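You operate a simulated robot arm through the tools that you are given. There is no shell and no other tool.

The job below is to be done with a simulated robot arm. You get a single attempt, and the scene is never put back.

JOB
The spout is dripping: switch off, shut the blue lever, empty the jug and stand it back under.
Fine: switch off first; the hot water (60 C) goes down the drain grate, fingers out of it. Set down upright: measuring jug.

Only the result counts: the job must be done as asked and must still hold three seconds after the hand-in. Knocking over, shifting, dropping, spilling or breaking anything else fails it.

ROBOT AND FRAMES
A 6-joint arm with a two-finger parallel gripper, fixed in place. Base frame: the origin is at the foot of the arm, x ahead of it, y to its left, z up. Units: mm, degrees, N and s.
With the tool pointing down near the work surface it reaches from about 300 to 660 mm from the base axis. Its first joint turns from -115.0 to 115.0 degrees. Payload 3.43 kg.
Tool frame: the origin (TCP) lies between the finger pads and is the grasp point; the fingertips stand 34 mm ahead of it; z points along the fingers, y is the line along which they close. The gripper opens to 128 mm. The fingers are 24 mm wide and 12 mm thick; the gripper's body (48 by 130 mm) begins 96 mm behind the TCP.
Orientation is that of the tool frame in the base frame, as a unit quaternion [w, x, y, z]. With the fingers straight down and closing along the base's y, the tool's x points along the base's -x, its y along +y and its z along -z.

CONTROLS
- The arm moves only by the tool move_arm. Its argument "commands" is a list of rows, each a list of 3 entries, a list of its own where there are three numbers: the turn, a rotation vector about the base's x, y, z in units of 4 degrees (1.0 is 4 degrees), then the shift along the base's x, y, z in units of 30 mm (1.0 is 30 mm), then the gripper command, from -1 (fully open) to 1 (shut), values between in proportion. In form: [[[ax, ay, az], [dx, dy, dz], claw], ...]. A call has 1 to 20 rows; each row shifts and turns the commanded pose from where the row before left it. A call with a number of a shift or a turn outside -1 to 1 is refused whole. A row lasts 0.2 s, in which the tool goes at most 50 mm and 8.6 degrees; a call with a longer step from one row to the next is refused whole, and so is a gripper value outside its range. Where a pose cannot be reached the arm comes as near as it can. A force on the tool above 50 N (or 10 N above the force at the start of the call, whichever is more), or a blocked arm, ends the call early, and 0.2 s more pass. Each finger travels about 153 mm/s and halts on what it meets, pressing with about 43 N; the grip force reading is that of the motor and also rises with nothing between the fingers. The clock runs only during rows and for 0.2 s after the last one: add rows that do not move to give the fingers time. The reply holds the time, the measured pose of the TCP, the force on the tool along the base axes, the opening and the grip force, in the units named above and with some noise, with the torque about the TCP (base axes, N m) and any sound that the robot's microphone picked up.
- Cameras (640 x 400 px; columns grow to the right, rows downward): "scene" is fixed at [219, 649.4, 1755.7]; the picture's right is [-0.85, -0.53, 0.00], its down [-0.40, 0.65, -0.64] and it looks along [0.34, -0.55, -0.77] (base axes); focal length 294 px, centre (320, 200). "wrist" rides on the gripper at [76, -11, -160] in the tool frame; the picture's right is [0.15, 0.99, 0.00], its down [-0.88, 0.13, -0.46] and it looks along [-0.45, 0.07, 0.89] (tool axes); focal length 234 px, centre (320, 200). There is no depth. A picture from a camera that has moved, and an enlarged one, comes with that camera's place and axes in the base frame and with its lens.
- get_image(camera): a new picture of that camera. No time passes.
- lift_body(by): slides the trunk up (or, below 0, down) by that many mm; the arm rides with it, the base frame stays. It gives what a move gives, with no picture.
- enlarge(camera, box): a new picture of the part [left, top, right, bottom] of that camera's present view, enlarged. No time passes.
- hand_in(): hands the job in; it is judged then, once.

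Nothing tells you positions but the pictures and the camera data. Unless the task says otherwise, let go and move clear before handing in.

The tools are called as name(argument=value, ...) on one line, values as JSON. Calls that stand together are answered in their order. move_arm: Moves the arm, as the interface text tells. Its arguments: {"type":"object","properties":{"commands":{"type":"array","items":{"type":"array"}}},"required":["commands"]} The other tools are called the same way: lift_body (by) slides the trunk up or down; get_image (camera) takes a picture; enlarge (camera, box) takes an enlarged picture of a part of a camera's view; hand_in () hands the job in.

At the start:

```text
clock: 0.0
tool_pos: [350.7, 132.5, 1433.5]
orientation: [0.001, 0.0, 1.0, 0.0]
ft_force: [0.4, -0.1, 0.4]
torque: [0.01, 0.0, 0.01]
finger_gap: 128.3
finger_force: 0.0
trunk travel left (down, up): [-925.0, 65.0]
```

scene: 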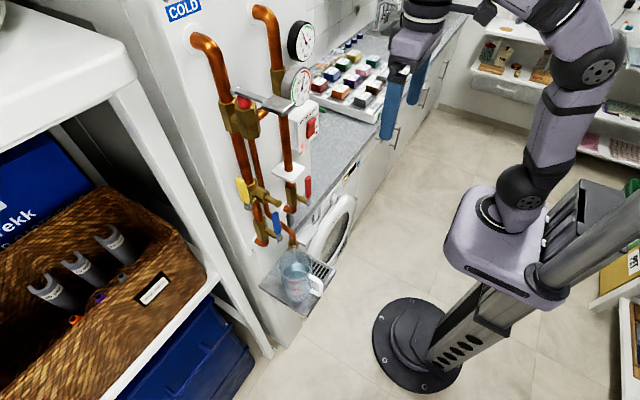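
wrist: 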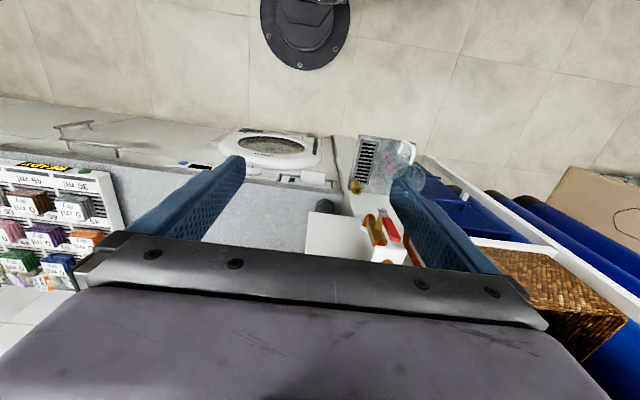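

I see a pipe panel with coloured levers, a red switch box, and a jug under a spout on a small shelf with a drain grate. I'll look closer before moving anything.

enlarge(camera="scene", box=[220, 150, 360, 330])

enlarge(camera="scene", box=[180, 0, 340, 200])

enlarge(camera="wrist", box=[300, 120, 460, 280])

```text
2.22 times, centred on (290, 240) of scene
camera zoom: at [219.0, 649.4, 1755.7], right [-0.85, -0.53, 0.0], down [-0.4, 0.65, -0.64], along [0.34, -0.55, -0.77], focal length 654 px, centre (387, 111)
```

zoom: 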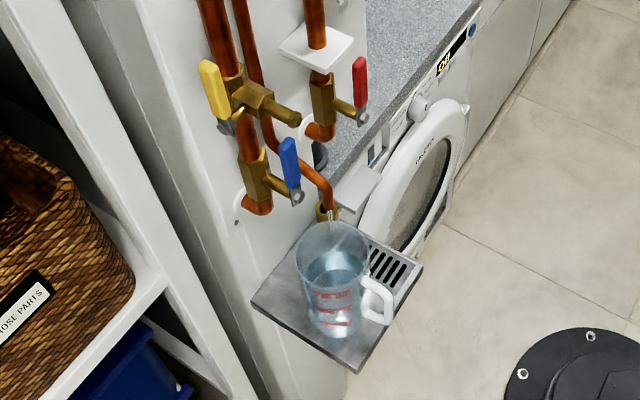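

```text
2.00 times, centred on (260, 100) of scene
camera zoom: at [219.0, 649.4, 1755.7], right [-0.85, -0.53, 0.0], down [-0.4, 0.65, -0.64], along [0.34, -0.55, -0.77], focal length 588 px, centre (440, 400)
```

zoom: 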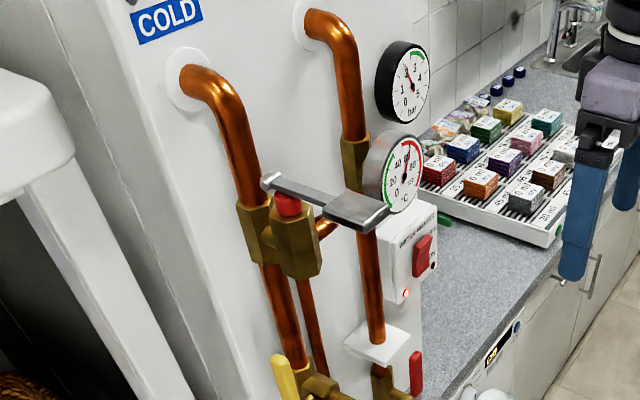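

```text
2.50 times, centred on (380, 200) of wrist
camera zoom: at [274.9, 119.9, 1594.3], right [-0.15, 0.99, 0.0], down [0.88, 0.13, 0.46], along [0.45, 0.07, -0.89], focal length 585 px, centre (170, 200)
```

zoom: 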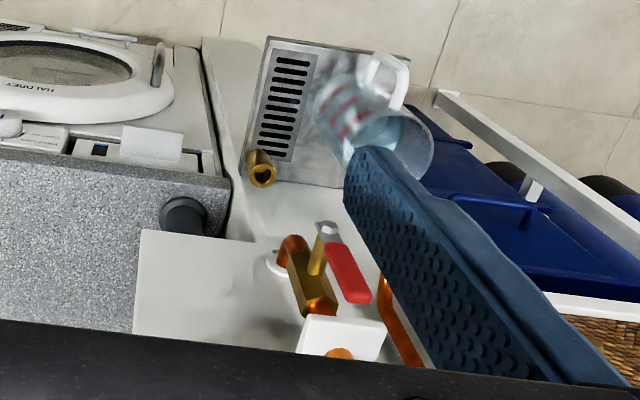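

The levers sit around z≈1200 on a panel facing the arm, with the tray and jug lower down. I'm enlarging the switch box, levers and jug to read their states.

enlarge(camera="scene", box=[285, 90, 335, 140])

enlarge(camera="scene", box=[225, 165, 325, 250])

enlarge(camera="scene", box=[250, 230, 350, 320])

enlarge(camera="scene", box=[225, 75, 305, 145])

```text
8.00 times, centred on (310, 115) of scene
camera zoom: at [219.0, 649.4, 1755.7], right [-0.85, -0.53, 0.0], down [-0.4, 0.65, -0.64], along [0.34, -0.55, -0.77], focal length 2354 px, centre (400, 880)
```

zoom: 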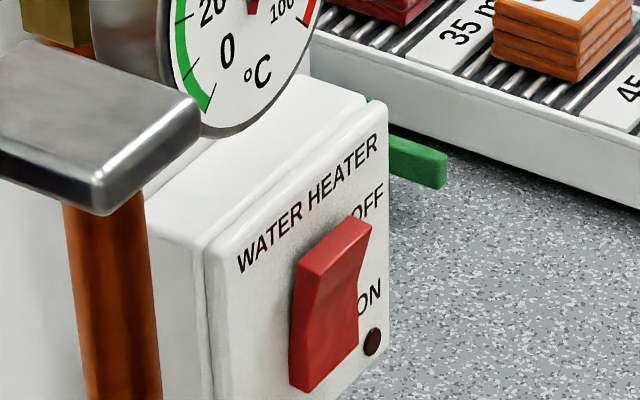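

```text
4.71 times, centred on (275, 208) of scene
camera zoom: at [219.0, 649.4, 1755.7], right [-0.85, -0.53, 0.0], down [-0.4, 0.65, -0.64], along [0.34, -0.55, -0.77], focal length 1385 px, centre (532, 165)
```

zoom: 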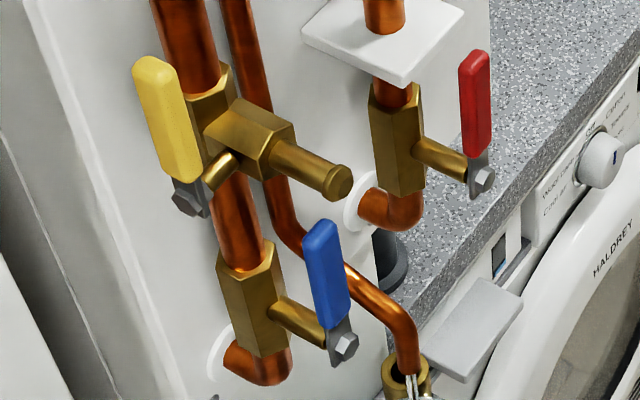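

```text
4.44 times, centred on (300, 275) of scene
camera zoom: at [219.0, 649.4, 1755.7], right [-0.85, -0.53, 0.0], down [-0.4, 0.65, -0.64], along [0.34, -0.55, -0.77], focal length 1308 px, centre (409, -133)
```

zoom: 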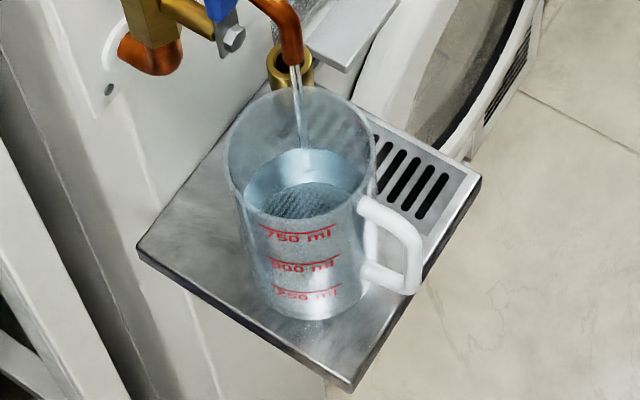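

```text
5.71 times, centred on (265, 110) of scene
camera zoom: at [219.0, 649.4, 1755.7], right [-0.85, -0.53, 0.0], down [-0.4, 0.65, -0.64], along [0.34, -0.55, -0.77], focal length 1681 px, centre (634, 714)
```

zoom: 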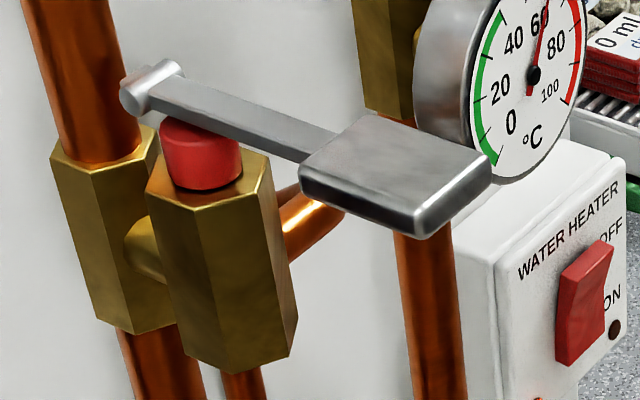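

The heater rocker has OFF at the top and ON at the bottom with its lamp lit, and the blue lever stands parallel to its pipe, so it is open. I'll tilt the tool forward well short of the panel to get a second viewpoint.

move_arm(commands=[[[0, -1, 0], [-0.3, 0, 0], -1], [[0, -1, 0], [-0.3, 0, 0], -1], [[0, -1, 0], [-0.3, 0, 0], -1], [[0, -1, 0], [-0.3, 0, 0], -1], [[0, -1, 0], [-0.3, 0, 0], -1], [[0, -1, 0], [0, 0, 0], -1], [[0, -1, 0], [0, 0, 0], -1], [[0, -1, 0], [0, 0, 0], -1], [[0, -1, 0], [0, 0, 0], -1], [[0, -1, 0], [0, 0, 0], -1], [[0, -1, 0], [0, 0, 0], -1]])

```text
clock: 2.4
tool_pos: [357.3, 189.7, 1469.8]
orientation: [0.374, 0.0, 0.927, -0.001]
ft_force: [-0.5, -0.2, 0.3]
torque: [0.01, -0.02, -0.04]
finger_gap: 127.9
finger_force: 0.0
out of reach, approached as far as the arm can: row 5, 6, 7, 8, 9, 10, 11
trunk travel left (down, up): [-925.0, 65.0]
```

The pose was too close to the base, so the arm ended at y≈190. Checking both views from here.

get_image(camera="wrist")

get_image(camera="scene")

```text
taken
camera wrist: at [191.3, 178.5, 1532.7], right [-0.1, 0.99, -0.1], down [0.32, 0.13, 0.94], along [0.94, 0.06, -0.33], focal length 234 px, centre (320, 200)
```

wrist: 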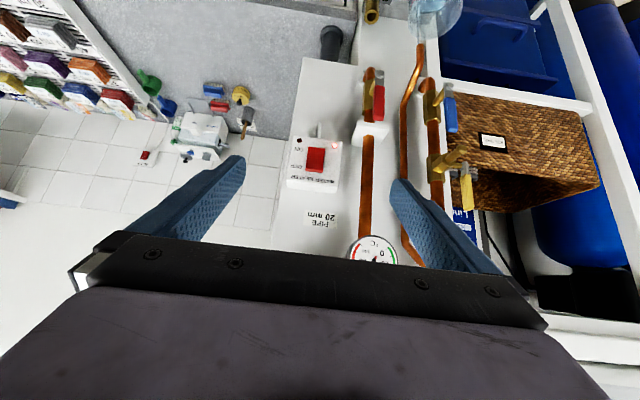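

```text
taken
```

scene: 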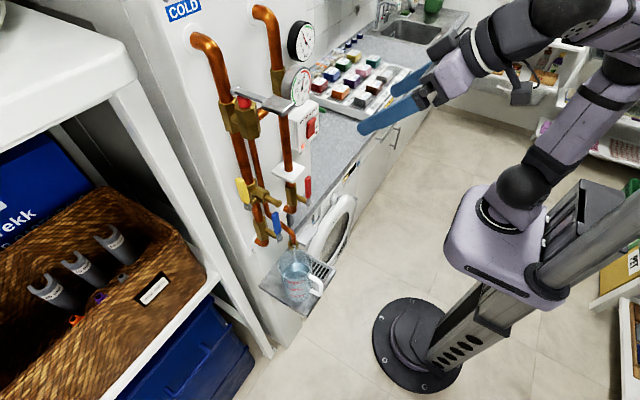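

Now the wrist camera sees the whole panel, upside-down. Enlarging the switch, levers and jug for triangulation.

enlarge(camera="wrist", box=[270, 100, 400, 240])

enlarge(camera="wrist", box=[340, 50, 490, 210])

enlarge(camera="wrist", box=[340, 0, 490, 100])

```text
2.86 times, centred on (335, 170) of wrist
camera zoom: at [191.3, 178.5, 1532.7], right [-0.1, 0.99, -0.1], down [0.32, 0.13, 0.94], along [0.94, 0.06, -0.33], focal length 669 px, centre (277, 286)
```

zoom: 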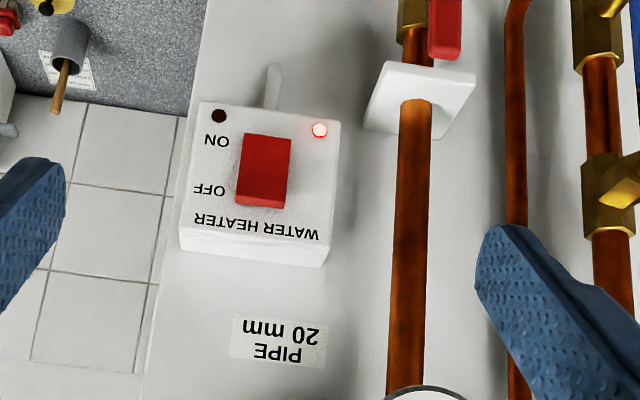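

```text
2.50 times, centred on (415, 130) of wrist
camera zoom: at [191.3, 178.5, 1532.7], right [-0.1, 0.99, -0.1], down [0.32, 0.13, 0.94], along [0.94, 0.06, -0.33], focal length 585 px, centre (82, 375)
```

zoom: 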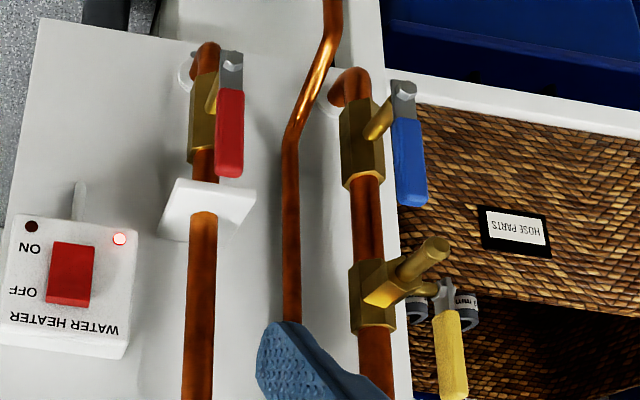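

```text
4.00 times, centred on (415, 50) of wrist
camera zoom: at [191.3, 178.5, 1532.7], right [-0.1, 0.99, -0.1], down [0.32, 0.13, 0.94], along [0.94, 0.06, -0.33], focal length 937 px, centre (-60, 800)
```

zoom: 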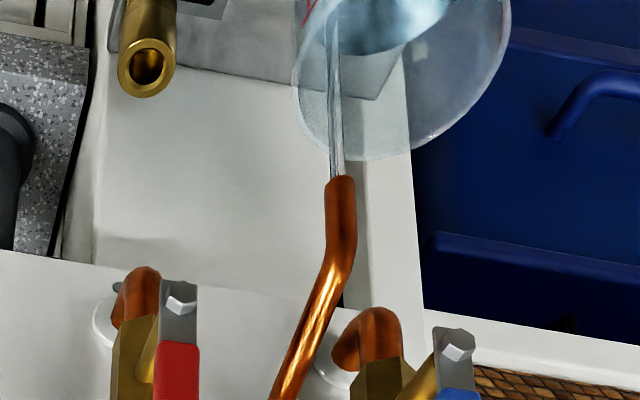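

Both views agree: the rocker's OFF end is at about (527, 187, 1367), and the lever axles point along -x toward me. I'll shift out a little with the claw closing to learn where the commanded pose starts from.

move_arm(commands=[[[0, 0, 0], [1, 0, 0], 1], [[0, 0, 0], [0.5, 0, 0], 1], [[0, 0, 0], [0, 0, 0], 1]])

```text
clock: 3.2
tool_pos: [402.1, 189.7, 1471.8]
orientation: [0.375, 0.0, 0.927, 0.0]
ft_force: [0.2, 0.3, -0.1]
torque: [-0.01, 0.03, 0.0]
finger_gap: 0.1
finger_force: 32.9
trunk travel left (down, up): [-925.0, 65.0]
```

move_arm(commands=[[[0, -1, 0], [0.1, 0, -0.3], 1], [[0, -1, 0], [0.1, 0, -0.3], 1], [[0, -1, 0], [0.1, 0, -0.3], 1], [[0, -1, 0], [0.1, 0, -0.3], 1], [[0, -1, 0], [0.1, 0, -0.3], 1], [[0, -1, 0], [0.1, 0, -0.3], 1], [[0, -1, 0], [0.1, 0, -0.3], 1], [[0, -1, 0], [0.1, 0, -0.3], 1], [[0, -1, 0], [0.1, 0, -0.3], 1], [[0, -1, 0], [0.1, 0, -0.3], 1], [[0, -1, 0], [0.1, 0, -0.3], 1], [[0, -0.5, 0], [0.1, 0, -0.25], 1]])

get_image(camera="wrist")

get_image(camera="scene")

```text
clock: 5.8
tool_pos: [446.9, 200.7, 1364.9]
orientation: [0.708, 0.0, 0.707, -0.001]
ft_force: [0.6, -0.1, 0.6]
torque: [-0.02, -0.04, 0.02]
finger_gap: 0.0
finger_force: 33.1
out of reach, approached as far as the arm can: row 3, 4, 5
trunk travel left (down, up): [-925.0, 65.0]
```

```text
taken
camera wrist: at [288.0, 190.9, 1289.4], right [0.0, 0.99, -0.15], down [-0.46, 0.13, 0.88], along [0.89, 0.07, 0.45], focal length 234 px, centre (320, 200)
```

wrist: 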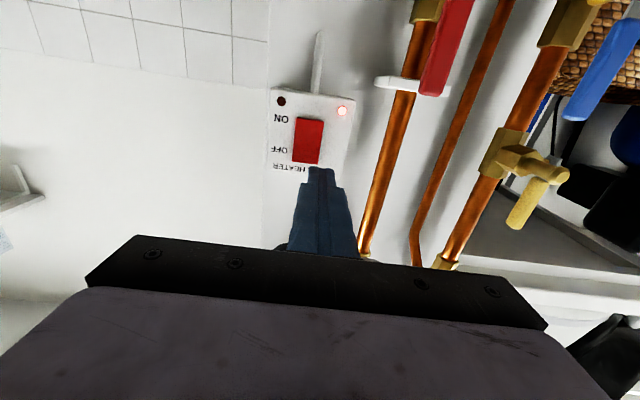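

```text
taken
```

scene: 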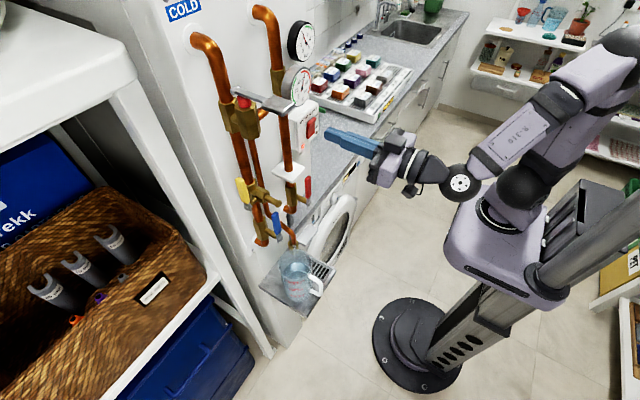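

The switch is right ahead, so I'll line up at y≈188, z≈1367 and then advance slowly onto the OFF end.

move_arm(commands=[[[0, 0, 0], [0, -0.42, 0.07], 1], [[0, 0, 0], [0.5, 0, 0], 1], [[0, 0, 0], [0.5, 0, 0], 1], [[0, 0, 0], [0.15, 0, 0], 1], [[0, 0, 0], [0.1, 0, 0], 1], [[0, 0, 0], [0.1, 0, 0], 1], [[0, 0, 0], [0.1, 0, 0], 1], [[0, 0, 0], [0.1, 0, 0], 1], [[0, 0, 0], [0.1, 0, 0], 1]])

get_image(camera="wrist")

enlarge(camera="scene", box=[285, 90, 335, 140])

```text
clock: 7.8
tool_pos: [493.4, 189.0, 1366.4]
orientation: [0.707, 0.0, 0.707, 0.0]
ft_force: [-18.9, -1.9, -4.9]
torque: [0.11, 0.37, -0.07]
finger_gap: 0.2
finger_force: 33.1
trunk travel left (down, up): [-925.0, 65.0]
```

```text
taken
camera wrist: at [332.6, 178.7, 1291.1], right [0.0, 0.99, -0.15], down [-0.46, 0.13, 0.88], along [0.89, 0.07, 0.45], focal length 234 px, centre (320, 200)
```

wrist: 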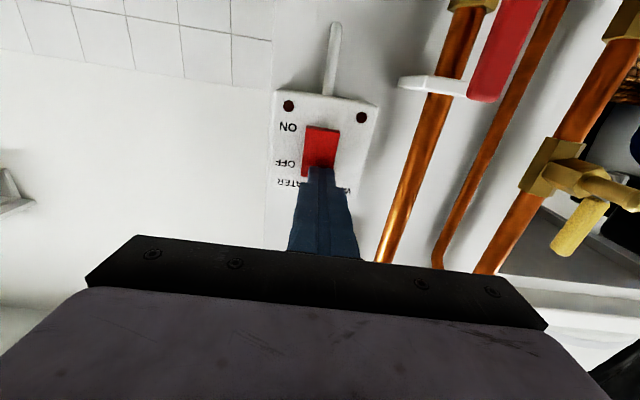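

```text
8.00 times, centred on (310, 115) of scene
camera zoom: at [219.0, 649.4, 1755.7], right [-0.85, -0.53, 0.0], down [-0.4, 0.65, -0.64], along [0.34, -0.55, -0.77], focal length 2354 px, centre (400, 880)
```

zoom: 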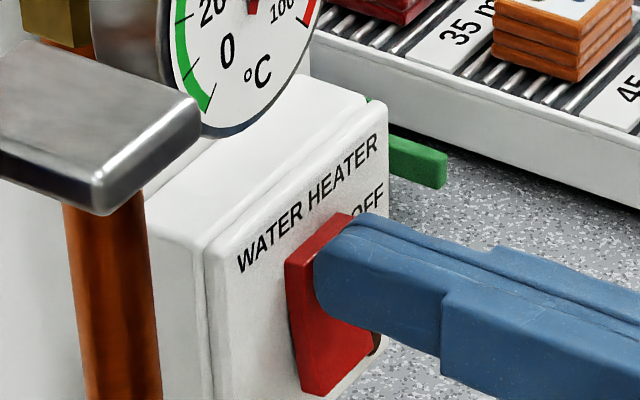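

The heater lamp has gone out, so the switch is off. I'll back straight away and check it stays off.

move_arm(commands=[[[0, 0, 0], [-0.5, 0, 0], 1], [[0, 0, 0], [-1, 0, 0], 1], [[0, 0, 0], [-0.5, 0, 0], 1]])

enlarge(camera="wrist", box=[240, 50, 400, 180])

enlarge(camera="wrist", box=[440, 0, 640, 200])

enlarge(camera="scene", box=[250, 190, 350, 320])

```text
clock: 8.6
tool_pos: [435.2, 191.3, 1367.2]
orientation: [0.707, 0.0, 0.707, 0.0]
ft_force: [0.1, -0.5, 0.2]
torque: [0.01, -0.02, 0.0]
finger_gap: 0.1
finger_force: 32.8
trunk travel left (down, up): [-925.0, 65.0]
```

```text
3.08 times, centred on (320, 115) of wrist
camera zoom: at [275.3, 180.4, 1291.4], right [0.0, 0.99, -0.15], down [-0.46, 0.13, 0.88], along [0.89, 0.07, 0.45], focal length 720 px, centre (320, 462)
```

zoom: 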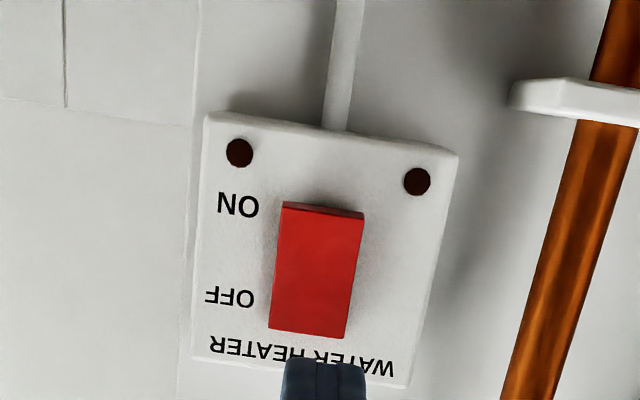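

```text
2.00 times, centred on (540, 100) of wrist
camera zoom: at [275.3, 180.4, 1291.4], right [0.0, 0.99, -0.15], down [-0.46, 0.13, 0.88], along [0.89, 0.07, 0.45], focal length 468 px, centre (-120, 400)
```

zoom: 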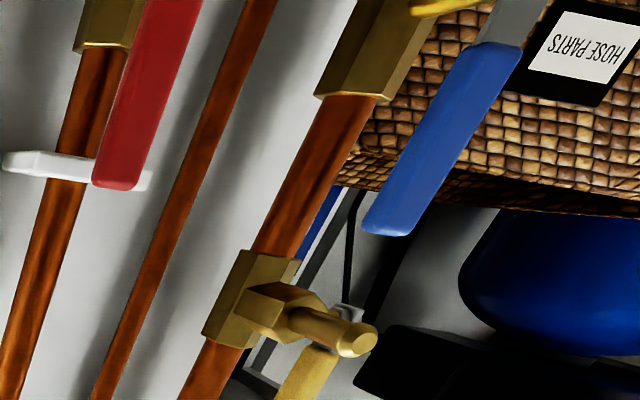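

```text
3.08 times, centred on (300, 255) of scene
camera zoom: at [219.0, 649.4, 1755.7], right [-0.85, -0.53, 0.0], down [-0.4, 0.65, -0.64], along [0.34, -0.55, -0.77], focal length 905 px, centre (382, 31)
```

zoom: 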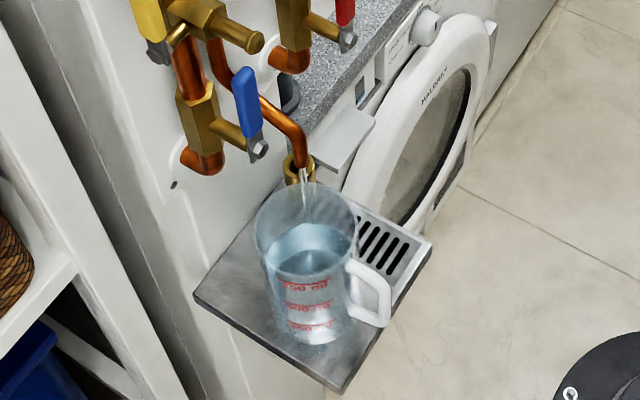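

The switch shows OFF with its lamp out; the blue lever's axle is at about (480, 395, 1200) and its handle points up to z≈1292. I'll bring the closed fingers to its left side, staying in front of the yellow valve's hose barb.

move_arm(commands=[[[0, 0, 0], [-1, 0, 0], 1], [[0, 0, 0], [-0.3, 0.6, -0.8], 1], [[0, 0, 0], [0, 1, -0.8], 1], [[0, 0, 0], [0, 1, -0.8], 1], [[0, 0, 0], [0, 1, -0.8], 1], [[0, 0, 0], [0, 1, 0], 1], [[0, 0, 0], [0, 1, 0], 1], [[0, 0, 0], [0, 1, 0], 1], [[0, 0, 0], [0, 1, 0], 1]])

get_image(camera="wrist")

get_image(camera="scene")

```text
clock: 10.6
tool_pos: [397.5, 419.1, 1270.8]
orientation: [0.707, -0.001, 0.707, -0.001]
ft_force: [0.5, 0.0, 0.3]
torque: [-0.03, -0.02, -0.04]
finger_gap: 0.2
finger_force: 32.9
trunk travel left (down, up): [-925.0, 65.0]
```

```text
taken
camera wrist: at [237.8, 406.7, 1194.1], right [0.0, 0.99, -0.15], down [-0.46, 0.13, 0.88], along [0.89, 0.07, 0.45], focal length 234 px, centre (320, 200)
```

wrist: 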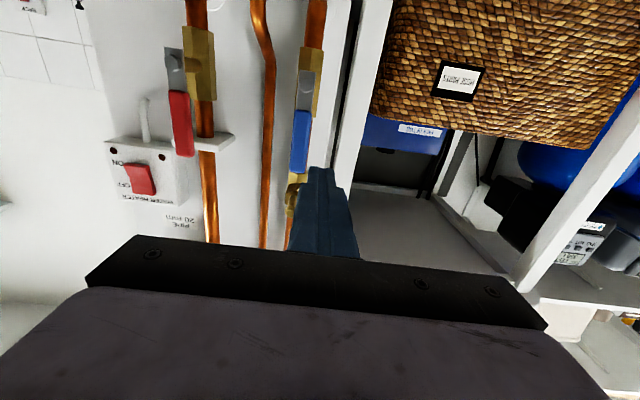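

```text
taken
```

scene: 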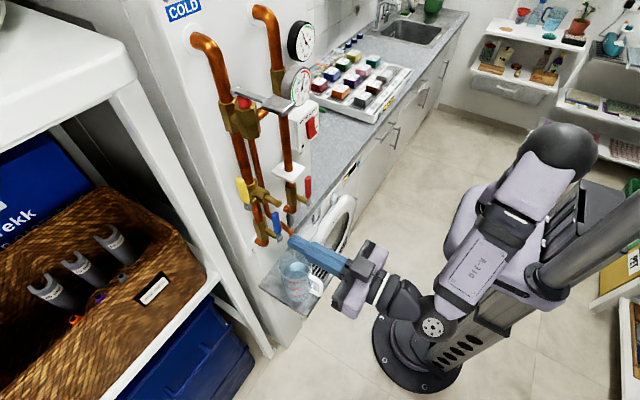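

The fingers are just left of the blue handle and below the yellow valve. I'll step left a touch, slide in beside the handle and press it slightly toward -y (clockwise from the front) to feel which way it turns.

move_arm(commands=[[[0, 0, 0], [0, 0.25, 0], 1], [[0, 0, 0], [0.8, 0, 0], 1], [[0, 0, 0], [0.8, 0, 0], 1], [[0, 0, 0], [0.6, 0, 0], 1], [[0, 0, 0], [0, -0.2, 0], 1], [[0, 0, 0], [0, -0.2, 0], 1], [[0, 0, 0], [0, -0.2, 0], 1], [[0, 0, 0], [0, -0.2, 0], 1]])

get_image(camera="wrist")

enlarge(camera="scene", box=[225, 165, 325, 250])

```text
clock: 12.4
tool_pos: [464.7, 411.9, 1271.0]
orientation: [0.709, -0.007, 0.705, 0.004]
ft_force: [4.7, 33.4, 6.5]
torque: [0.29, -0.12, 0.53]
finger_gap: 0.0
finger_force: 32.9
trunk travel left (down, up): [-925.0, 65.0]
```

```text
taken
camera wrist: at [304.6, 398.3, 1194.9], right [-0.01, 0.99, -0.15], down [-0.46, 0.13, 0.88], along [0.89, 0.08, 0.46], focal length 234 px, centre (320, 200)
```

wrist: 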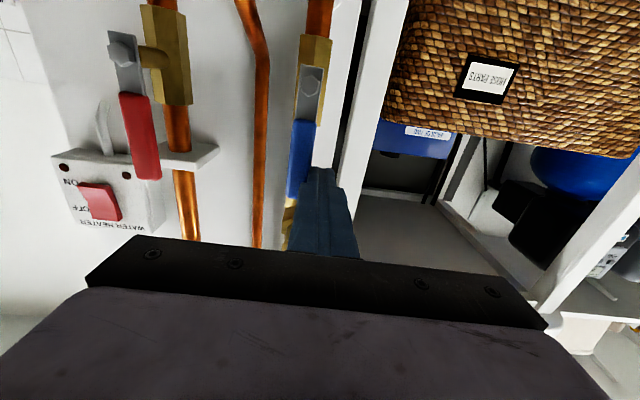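

```text
4.71 times, centred on (275, 208) of scene
camera zoom: at [219.0, 649.4, 1755.7], right [-0.85, -0.53, 0.0], down [-0.4, 0.65, -0.64], along [0.34, -0.55, -0.77], focal length 1385 px, centre (532, 165)
```

zoom: 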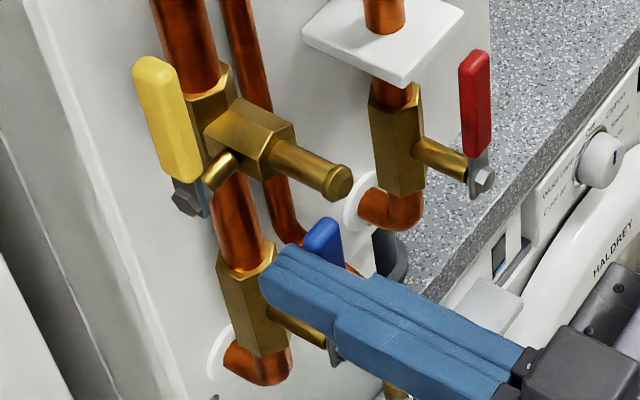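

enlarge(camera="wrist", box=[250, 20, 390, 220])

move_arm(commands=[[[0, 0, 0], [0, -0.1, 0], 1], [[0, 0, 0], [0, 0, 0], 1]])

enlarge(camera="wrist", box=[250, 20, 390, 220])

```text
2.00 times, centred on (320, 120) of wrist
camera zoom: at [304.6, 398.3, 1194.9], right [-0.01, 0.99, -0.15], down [-0.46, 0.13, 0.88], along [0.89, 0.08, 0.46], focal length 468 px, centre (320, 360)
```

zoom: 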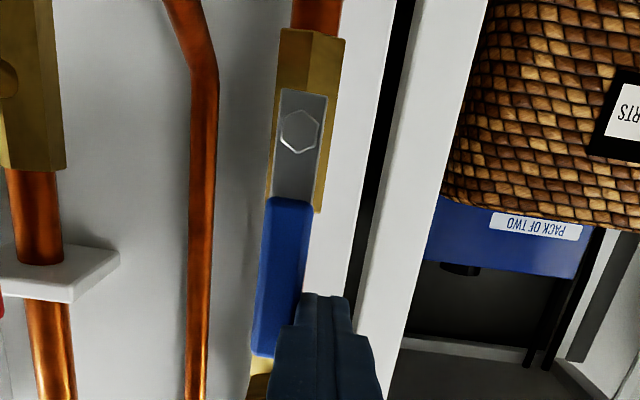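

```text
clock: 13.0
tool_pos: [464.1, 411.0, 1271.0]
orientation: [0.709, -0.009, 0.705, 0.004]
ft_force: [3.5, 39.3, 7.3]
torque: [0.36, -0.11, 0.66]
finger_gap: 0.0
finger_force: 32.6
trunk travel left (down, up): [-925.0, 65.0]
```

```text
2.00 times, centred on (320, 120) of wrist
camera zoom: at [304.4, 397.2, 1194.5], right [-0.02, 0.99, -0.15], down [-0.46, 0.13, 0.88], along [0.89, 0.09, 0.46], focal length 468 px, centre (320, 360)
```

zoom: 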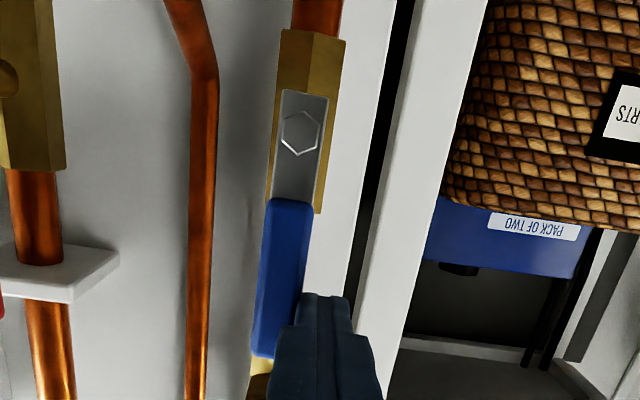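

At 39 N the lever stays exactly in line with its pipe, so that side is the stop and it must swing toward +y. I'll release, back out, and come in on its right side.

move_arm(commands=[[[0, 0, 0], [0, 0.5, 0], 1], [[0, 0, 0], [0, 0.3, 0], 1], [[0, 0, 0], [-0.8, 0, 0], 1], [[0, 0, 0], [-0.8, 0, 0], 1], [[0, 0, 0], [-0.7, 0, 0], 1], [[0, 0, 0], [0, -1, 0], 1], [[0, 0, 0], [0, -0.8, 0], 1], [[0, 0, 0], [0, 0, 0], 1]])

enlarge(camera="wrist", box=[220, 20, 420, 220])

```text
clock: 14.8
tool_pos: [398.4, 366.7, 1271.2]
orientation: [0.707, 0.002, 0.707, -0.001]
ft_force: [0.9, 0.4, 0.1]
torque: [-0.01, 0.0, 0.02]
finger_gap: 0.0
finger_force: 32.9
trunk travel left (down, up): [-925.0, 65.0]
```

```text
2.00 times, centred on (320, 120) of wrist
camera zoom: at [238.6, 356.3, 1196.7], right [0.0, 0.99, -0.15], down [-0.46, 0.13, 0.88], along [0.89, 0.07, 0.45], focal length 468 px, centre (320, 360)
```

zoom: 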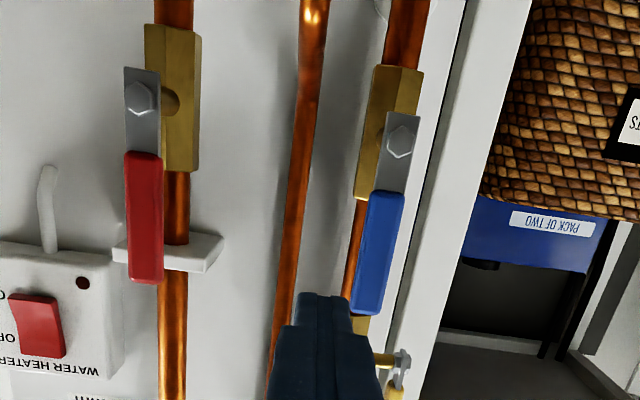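

move_arm(commands=[[[0, 0, 0], [0.8, 0, 0], 1], [[0, 0, 0], [0.8, 0, 0], 1], [[0, 0, 0], [0.6, 0, 0], 1], [[0, 0, 0], [0, 0.2, 0], 1], [[0, 0, 0], [0, 0.2, 0], 1], [[0, 0, 0], [0, 0.2, 0], 1], [[0, 0, 0], [0, 0.2, 0], 1], [[0, 0, 0], [0, 0.2, 0], 1]])

enlarge(camera="wrist", box=[220, 20, 420, 220])

```text
clock: 16.6
tool_pos: [461.5, 396.8, 1270.9]
orientation: [0.707, -0.001, 0.707, 0.0]
ft_force: [0.3, -1.8, 2.0]
torque: [0.03, -0.06, -0.06]
finger_gap: 0.0
finger_force: 32.9
trunk travel left (down, up): [-925.0, 65.0]
```

```text
2.00 times, centred on (320, 120) of wrist
camera zoom: at [302.0, 385.9, 1195.1], right [0.0, 0.99, -0.15], down [-0.46, 0.13, 0.88], along [0.89, 0.07, 0.45], focal length 468 px, centre (320, 360)
```

zoom: 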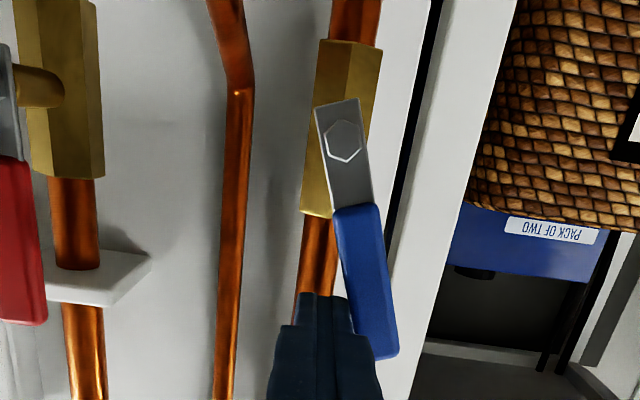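

The lever swings freely toward +y. I'll follow its arc round to horizontal.

move_arm(commands=[[[0, 0, 0], [0, 0.33, 0.07], 1], [[0, 0, 0], [0, 0.27, -0.03], 1], [[0, 0, 0], [0, 0.27, -0.13], 1], [[0, 0, 0], [0, 0.27, -0.13], 1], [[0, 0, 0], [0, 0.3, -0.17], 1], [[0, 0, 0], [0, 0.27, -0.27], 1], [[0, 0, 0], [0, 0.23, -0.27], 1], [[0, 0, 0], [0, 0.17, -0.3], 1], [[0, 0, 0], [0, 0.1, -0.27], 1], [[0, 0, 0], [0, 0, 0], 1]])

enlarge(camera="wrist", box=[180, 0, 420, 220])

enlarge(camera="scene", box=[230, 180, 350, 320])

```text
clock: 18.8
tool_pos: [459.6, 466.2, 1225.2]
orientation: [0.707, 0.0, 0.707, 0.0]
ft_force: [-0.3, 0.7, -0.3]
torque: [-0.01, 0.02, 0.02]
finger_gap: 0.0
finger_force: 33.2
trunk travel left (down, up): [-925.0, 65.0]
```

```text
1.82 times, centred on (300, 110) of wrist
camera zoom: at [300.0, 453.9, 1150.1], right [0.0, 0.99, -0.15], down [-0.46, 0.13, 0.88], along [0.89, 0.07, 0.45], focal length 426 px, centre (356, 364)
```

zoom: 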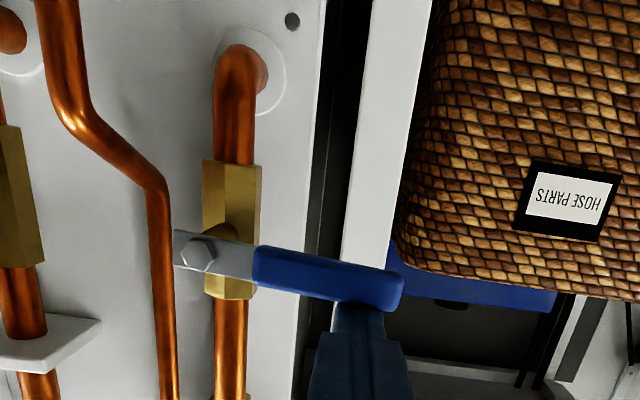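

```text
2.86 times, centred on (290, 250) of scene
camera zoom: at [219.0, 649.4, 1755.7], right [-0.85, -0.53, 0.0], down [-0.4, 0.65, -0.64], along [0.34, -0.55, -0.77], focal length 841 px, centre (406, 57)
```

zoom: 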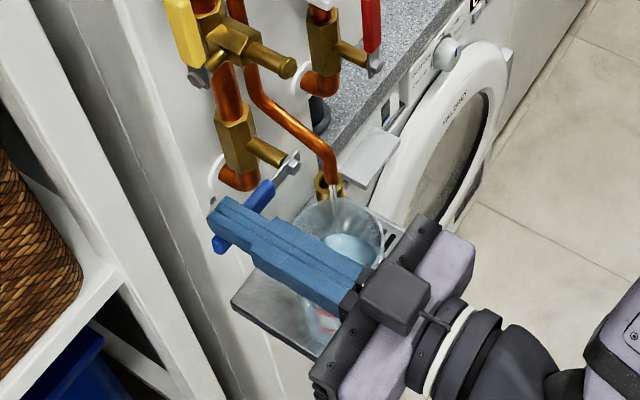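

The lever is almost horizontal. I'll press down a little more to reach its stop.

move_arm(commands=[[[0, 0, 0], [0, 0, -0.1], 1], [[0, 0, 0], [0, 0, -0.1], 1], [[0, 0, 0], [0, 0, -0.1], 1], [[0, 0, 0], [0, 0, 0], 1]])

enlarge(camera="wrist", box=[180, 0, 420, 220])

enlarge(camera="scene", box=[250, 200, 330, 320])

```text
clock: 19.8
tool_pos: [461.7, 465.2, 1220.4]
orientation: [0.709, 0.002, 0.705, 0.002]
ft_force: [0.6, 2.7, 15.5]
torque: [0.01, -0.35, -0.05]
finger_gap: 0.0
finger_force: 32.8
trunk travel left (down, up): [-925.0, 65.0]
```

```text
1.82 times, centred on (300, 110) of wrist
camera zoom: at [300.7, 454.5, 1143.5], right [0.0, 0.99, -0.14], down [-0.46, 0.13, 0.88], along [0.89, 0.06, 0.46], focal length 426 px, centre (356, 364)
```

zoom: 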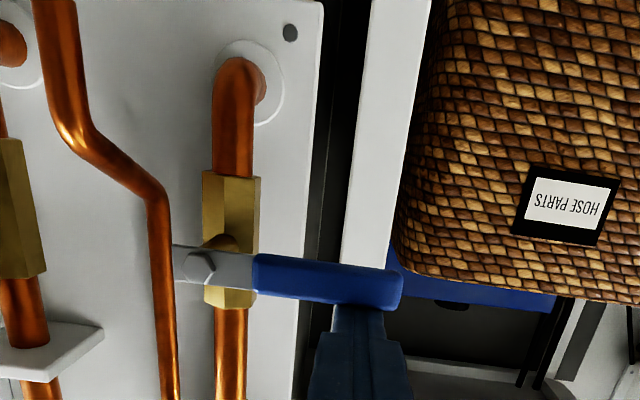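

```text
3.33 times, centred on (290, 260) of scene
camera zoom: at [219.0, 649.4, 1755.7], right [-0.85, -0.53, 0.0], down [-0.4, 0.65, -0.64], along [0.34, -0.55, -0.77], focal length 981 px, centre (420, 0)
```

zoom: 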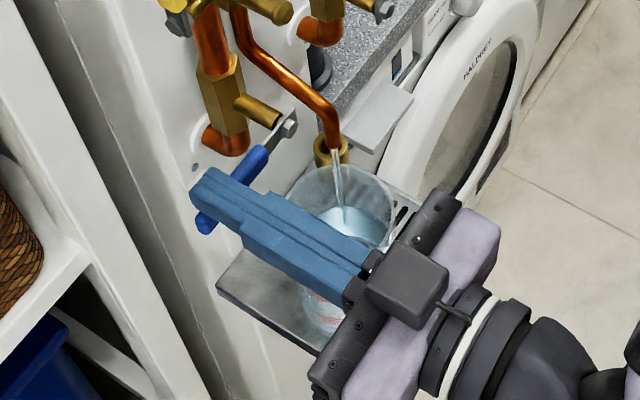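

The lever is horizontal and against its stop. I'll lift off it, pull back, and check whether the stream has stopped.

move_arm(commands=[[[0, 0, 0], [0, 0, 0.4], 1], [[0, 0, 0], [0, 0, 0.2], 1], [[0, 0, 0], [-1, 0, 0], 1], [[0, 0, 0], [-1, 0, 0], 1], [[0, 0, 0], [-0.6, 0.5, 0], 1]])

enlarge(camera="wrist", box=[150, 0, 390, 220])

enlarge(camera="scene", box=[240, 200, 340, 320])

get_image(camera="scene")

```text
clock: 21.0
tool_pos: [382.9, 482.9, 1235.4]
orientation: [0.707, 0.0, 0.707, 0.0]
ft_force: [-0.1, -0.3, -0.6]
torque: [-0.01, 0.01, -0.01]
finger_gap: 0.0
finger_force: 33.4
trunk travel left (down, up): [-925.0, 65.0]
```

```text
1.82 times, centred on (270, 110) of wrist
camera zoom: at [222.1, 470.4, 1159.5], right [0.0, 0.99, -0.15], down [-0.46, 0.13, 0.88], along [0.89, 0.07, 0.45], focal length 426 px, centre (411, 364)
```

zoom: 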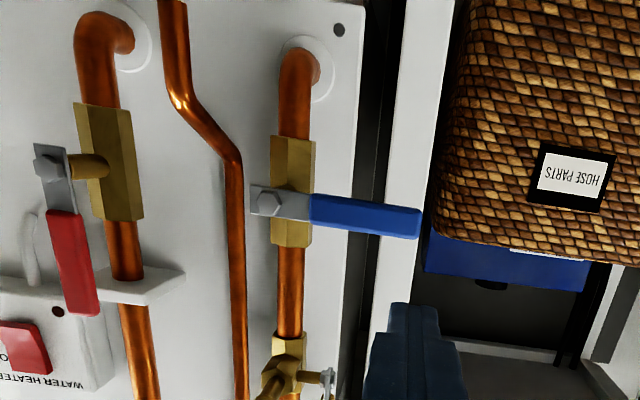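

```text
3.33 times, centred on (290, 260) of scene
camera zoom: at [219.0, 649.4, 1755.7], right [-0.85, -0.53, 0.0], down [-0.4, 0.65, -0.64], along [0.34, -0.55, -0.77], focal length 981 px, centre (420, 0)
```

zoom: 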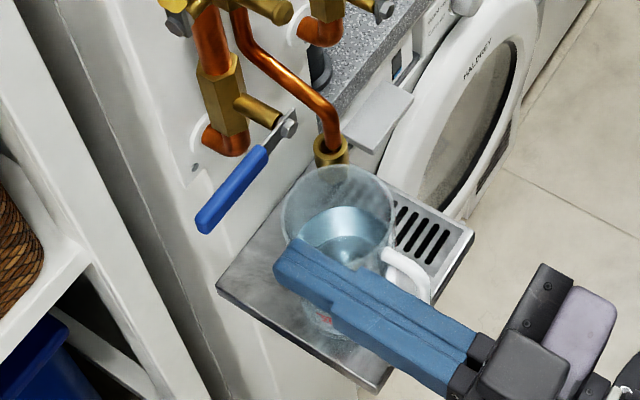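

```text
taken
```

scene: 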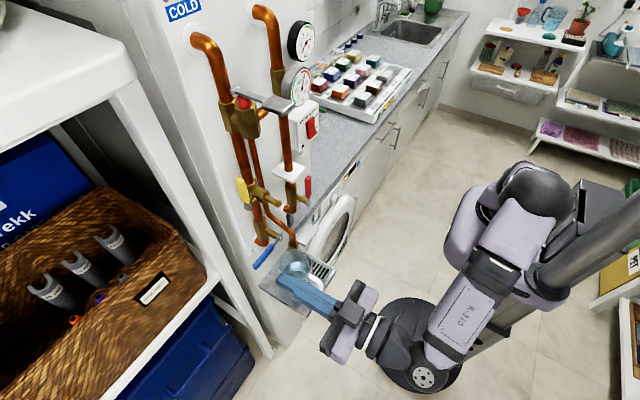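

The spout has stopped running and the blue lever stands crosswise. Next is the jug: I'll lower the trunk beside the tray to see the jug side-on.

lift_body(by=-150)

get_image(camera="wrist")

get_image(camera="scene")

```text
clock: 22.8
tool_pos: [382.9, 481.0, 1085.3]
orientation: [0.707, -0.001, 0.707, 0.0]
ft_force: [0.1, -0.1, 0.5]
torque: [-0.01, 0.0, 0.02]
finger_gap: 0.0
finger_force: 33.2
trunk travel left (down, up): [-775.0, 215.0]
```

```text
taken
camera wrist: at [223.0, 469.6, 1009.9], right [0.0, 0.99, -0.15], down [-0.46, 0.13, 0.88], along [0.89, 0.07, 0.45], focal length 234 px, centre (320, 200)
```

wrist: 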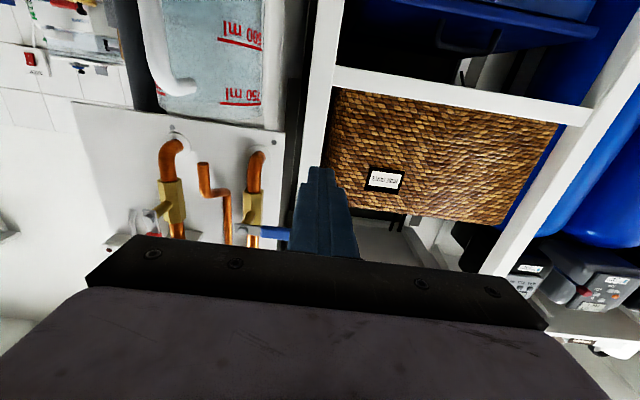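

```text
taken
```

scene: 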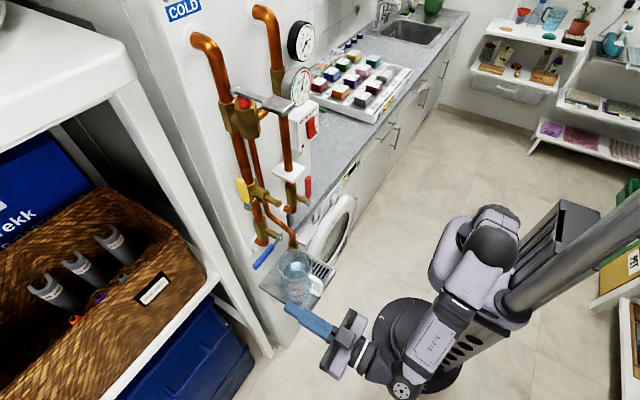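

lift_body(by=-200)

get_image(camera="wrist")

enlarge(camera="scene", box=[240, 230, 350, 330])

```text
clock: 24.9
tool_pos: [383.7, 480.8, 885.7]
orientation: [0.707, 0.0, 0.707, 0.0]
ft_force: [-0.9, 0.5, -0.8]
torque: [0.0, -0.01, 0.01]
finger_gap: 0.0
finger_force: 32.5
trunk travel left (down, up): [-575.0, 415.0]
```

```text
taken
camera wrist: at [223.0, 469.6, 809.9], right [0.0, 0.99, -0.15], down [-0.46, 0.13, 0.88], along [0.89, 0.07, 0.45], focal length 234 px, centre (320, 200)
```

wrist: 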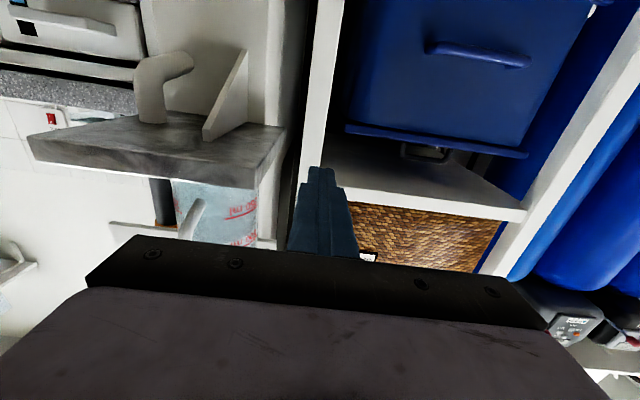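

```text
4.00 times, centred on (295, 280) of scene
camera zoom: at [219.0, 649.4, 1755.7], right [-0.85, -0.53, 0.0], down [-0.4, 0.65, -0.64], along [0.34, -0.55, -0.77], focal length 1177 px, centre (420, -120)
```

zoom: 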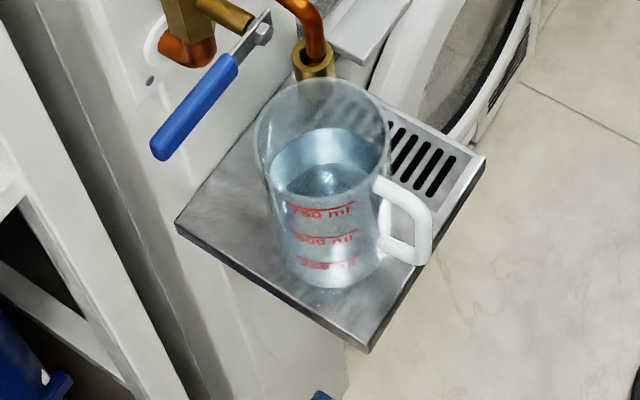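

The tray's top is at z≈897, spanning y≈262–428 with its front edge at x≈400. I'll raise the trunk for a cleaner side view of the jug.

lift_body(by=130)

get_image(camera="wrist")

enlarge(camera="wrist", box=[100, 0, 320, 180])

```text
clock: 26.5
tool_pos: [381.9, 482.5, 1015.3]
orientation: [0.707, 0.0, 0.707, 0.0]
ft_force: [-0.6, 0.1, -0.3]
torque: [0.01, 0.01, 0.0]
finger_gap: 0.1
finger_force: 32.8
trunk travel left (down, up): [-705.0, 285.0]
```

```text
taken
camera wrist: at [223.1, 469.7, 939.7], right [0.0, 0.99, -0.15], down [-0.46, 0.13, 0.88], along [0.89, 0.07, 0.45], focal length 234 px, centre (320, 200)
```

wrist: 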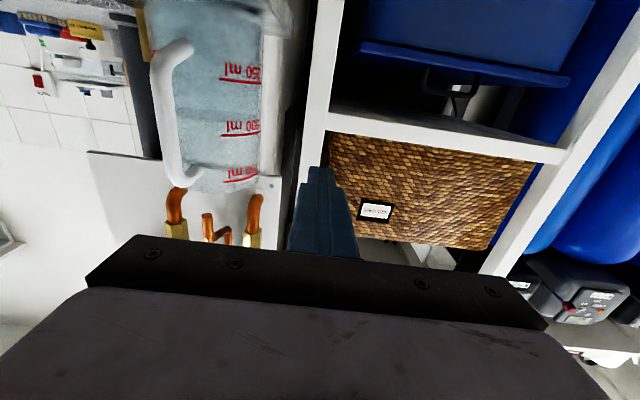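

```text
2.22 times, centred on (210, 90) of wrist
camera zoom: at [223.1, 469.7, 939.7], right [0.0, 0.99, -0.15], down [-0.46, 0.13, 0.88], along [0.89, 0.07, 0.45], focal length 520 px, centre (564, 444)
```

zoom: 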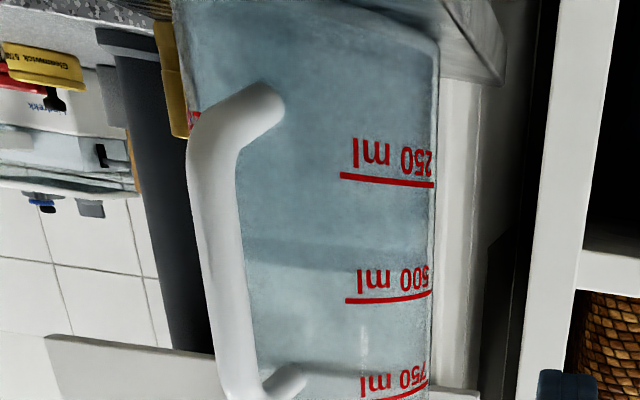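

The jug's axis works out at about (468, 373), about 89 mm across, standing from z≈897 to z≈1060 with roughly 780 ml in it; its handle points at me along -x. The grate slots lie at y≈268–310. I'll back off, open the gripper and line up low on the jug.

move_arm(commands=[[[0, 0, 0], [-0.7, 0, 0], 1], [[0, 0, 0], [-0.7, 0, -0.4], 0], [[0, 0, 0], [0, -0.5, -0.5], -1], [[0, 0, 0], [0, -0.8, -0.5], -1], [[0, 0, 0], [0, -0.8, -0.43], -1], [[0, 0, 0], [0, -0.8, 0], -1], [[0, 0, 0], [0, -0.75, 0], -1], [[0, 0, 0], [0, 0, 0], -1]])

get_image(camera="wrist")

get_image(camera="scene")

```text
clock: 28.3
tool_pos: [337.5, 372.7, 958.9]
orientation: [0.707, 0.0, 0.707, 0.0]
ft_force: [-0.2, 0.3, 0.1]
torque: [0.0, -0.02, 0.01]
finger_gap: 127.9
finger_force: 0.1
trunk travel left (down, up): [-705.0, 285.0]
```

```text
taken
camera wrist: at [179.0, 361.3, 883.9], right [0.0, 0.99, -0.15], down [-0.46, 0.13, 0.88], along [0.89, 0.07, 0.45], focal length 234 px, centre (320, 200)
```

wrist: 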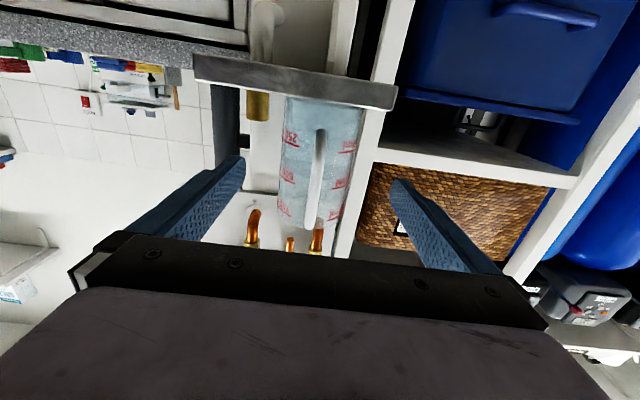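

```text
taken
```

scene: 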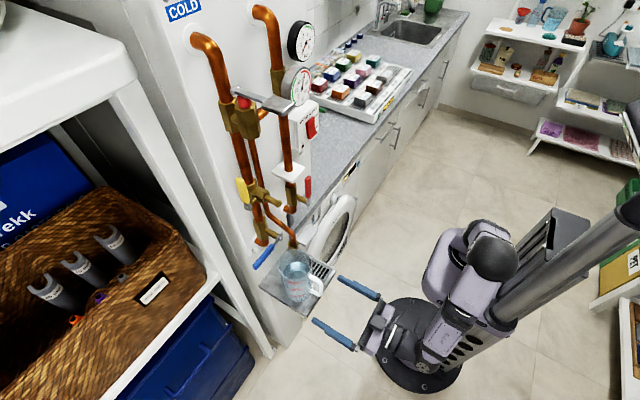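

Lined up, with the jug and its handle between the open fingers. Enlarging to verify the jug's centre from this head-on view.

enlarge(camera="wrist", box=[220, 60, 440, 250])

enlarge(camera="scene", box=[240, 230, 390, 360])

```text
2.11 times, centred on (330, 155) of wrist
camera zoom: at [179.0, 361.3, 883.9], right [0.0, 0.99, -0.15], down [-0.46, 0.13, 0.88], along [0.89, 0.07, 0.45], focal length 493 px, centre (299, 295)
```

zoom: 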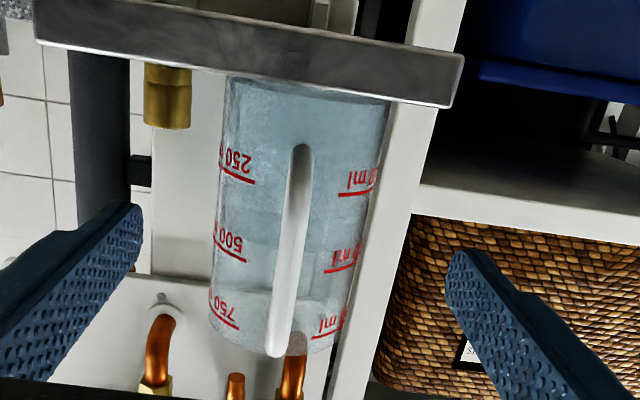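

```text
3.08 times, centred on (315, 295) of scene
camera zoom: at [219.0, 649.4, 1755.7], right [-0.85, -0.53, 0.0], down [-0.4, 0.65, -0.64], along [0.34, -0.55, -0.77], focal length 905 px, centre (335, -92)
```

zoom: 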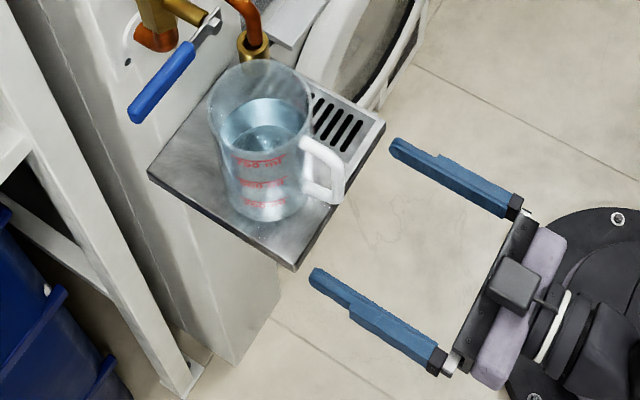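

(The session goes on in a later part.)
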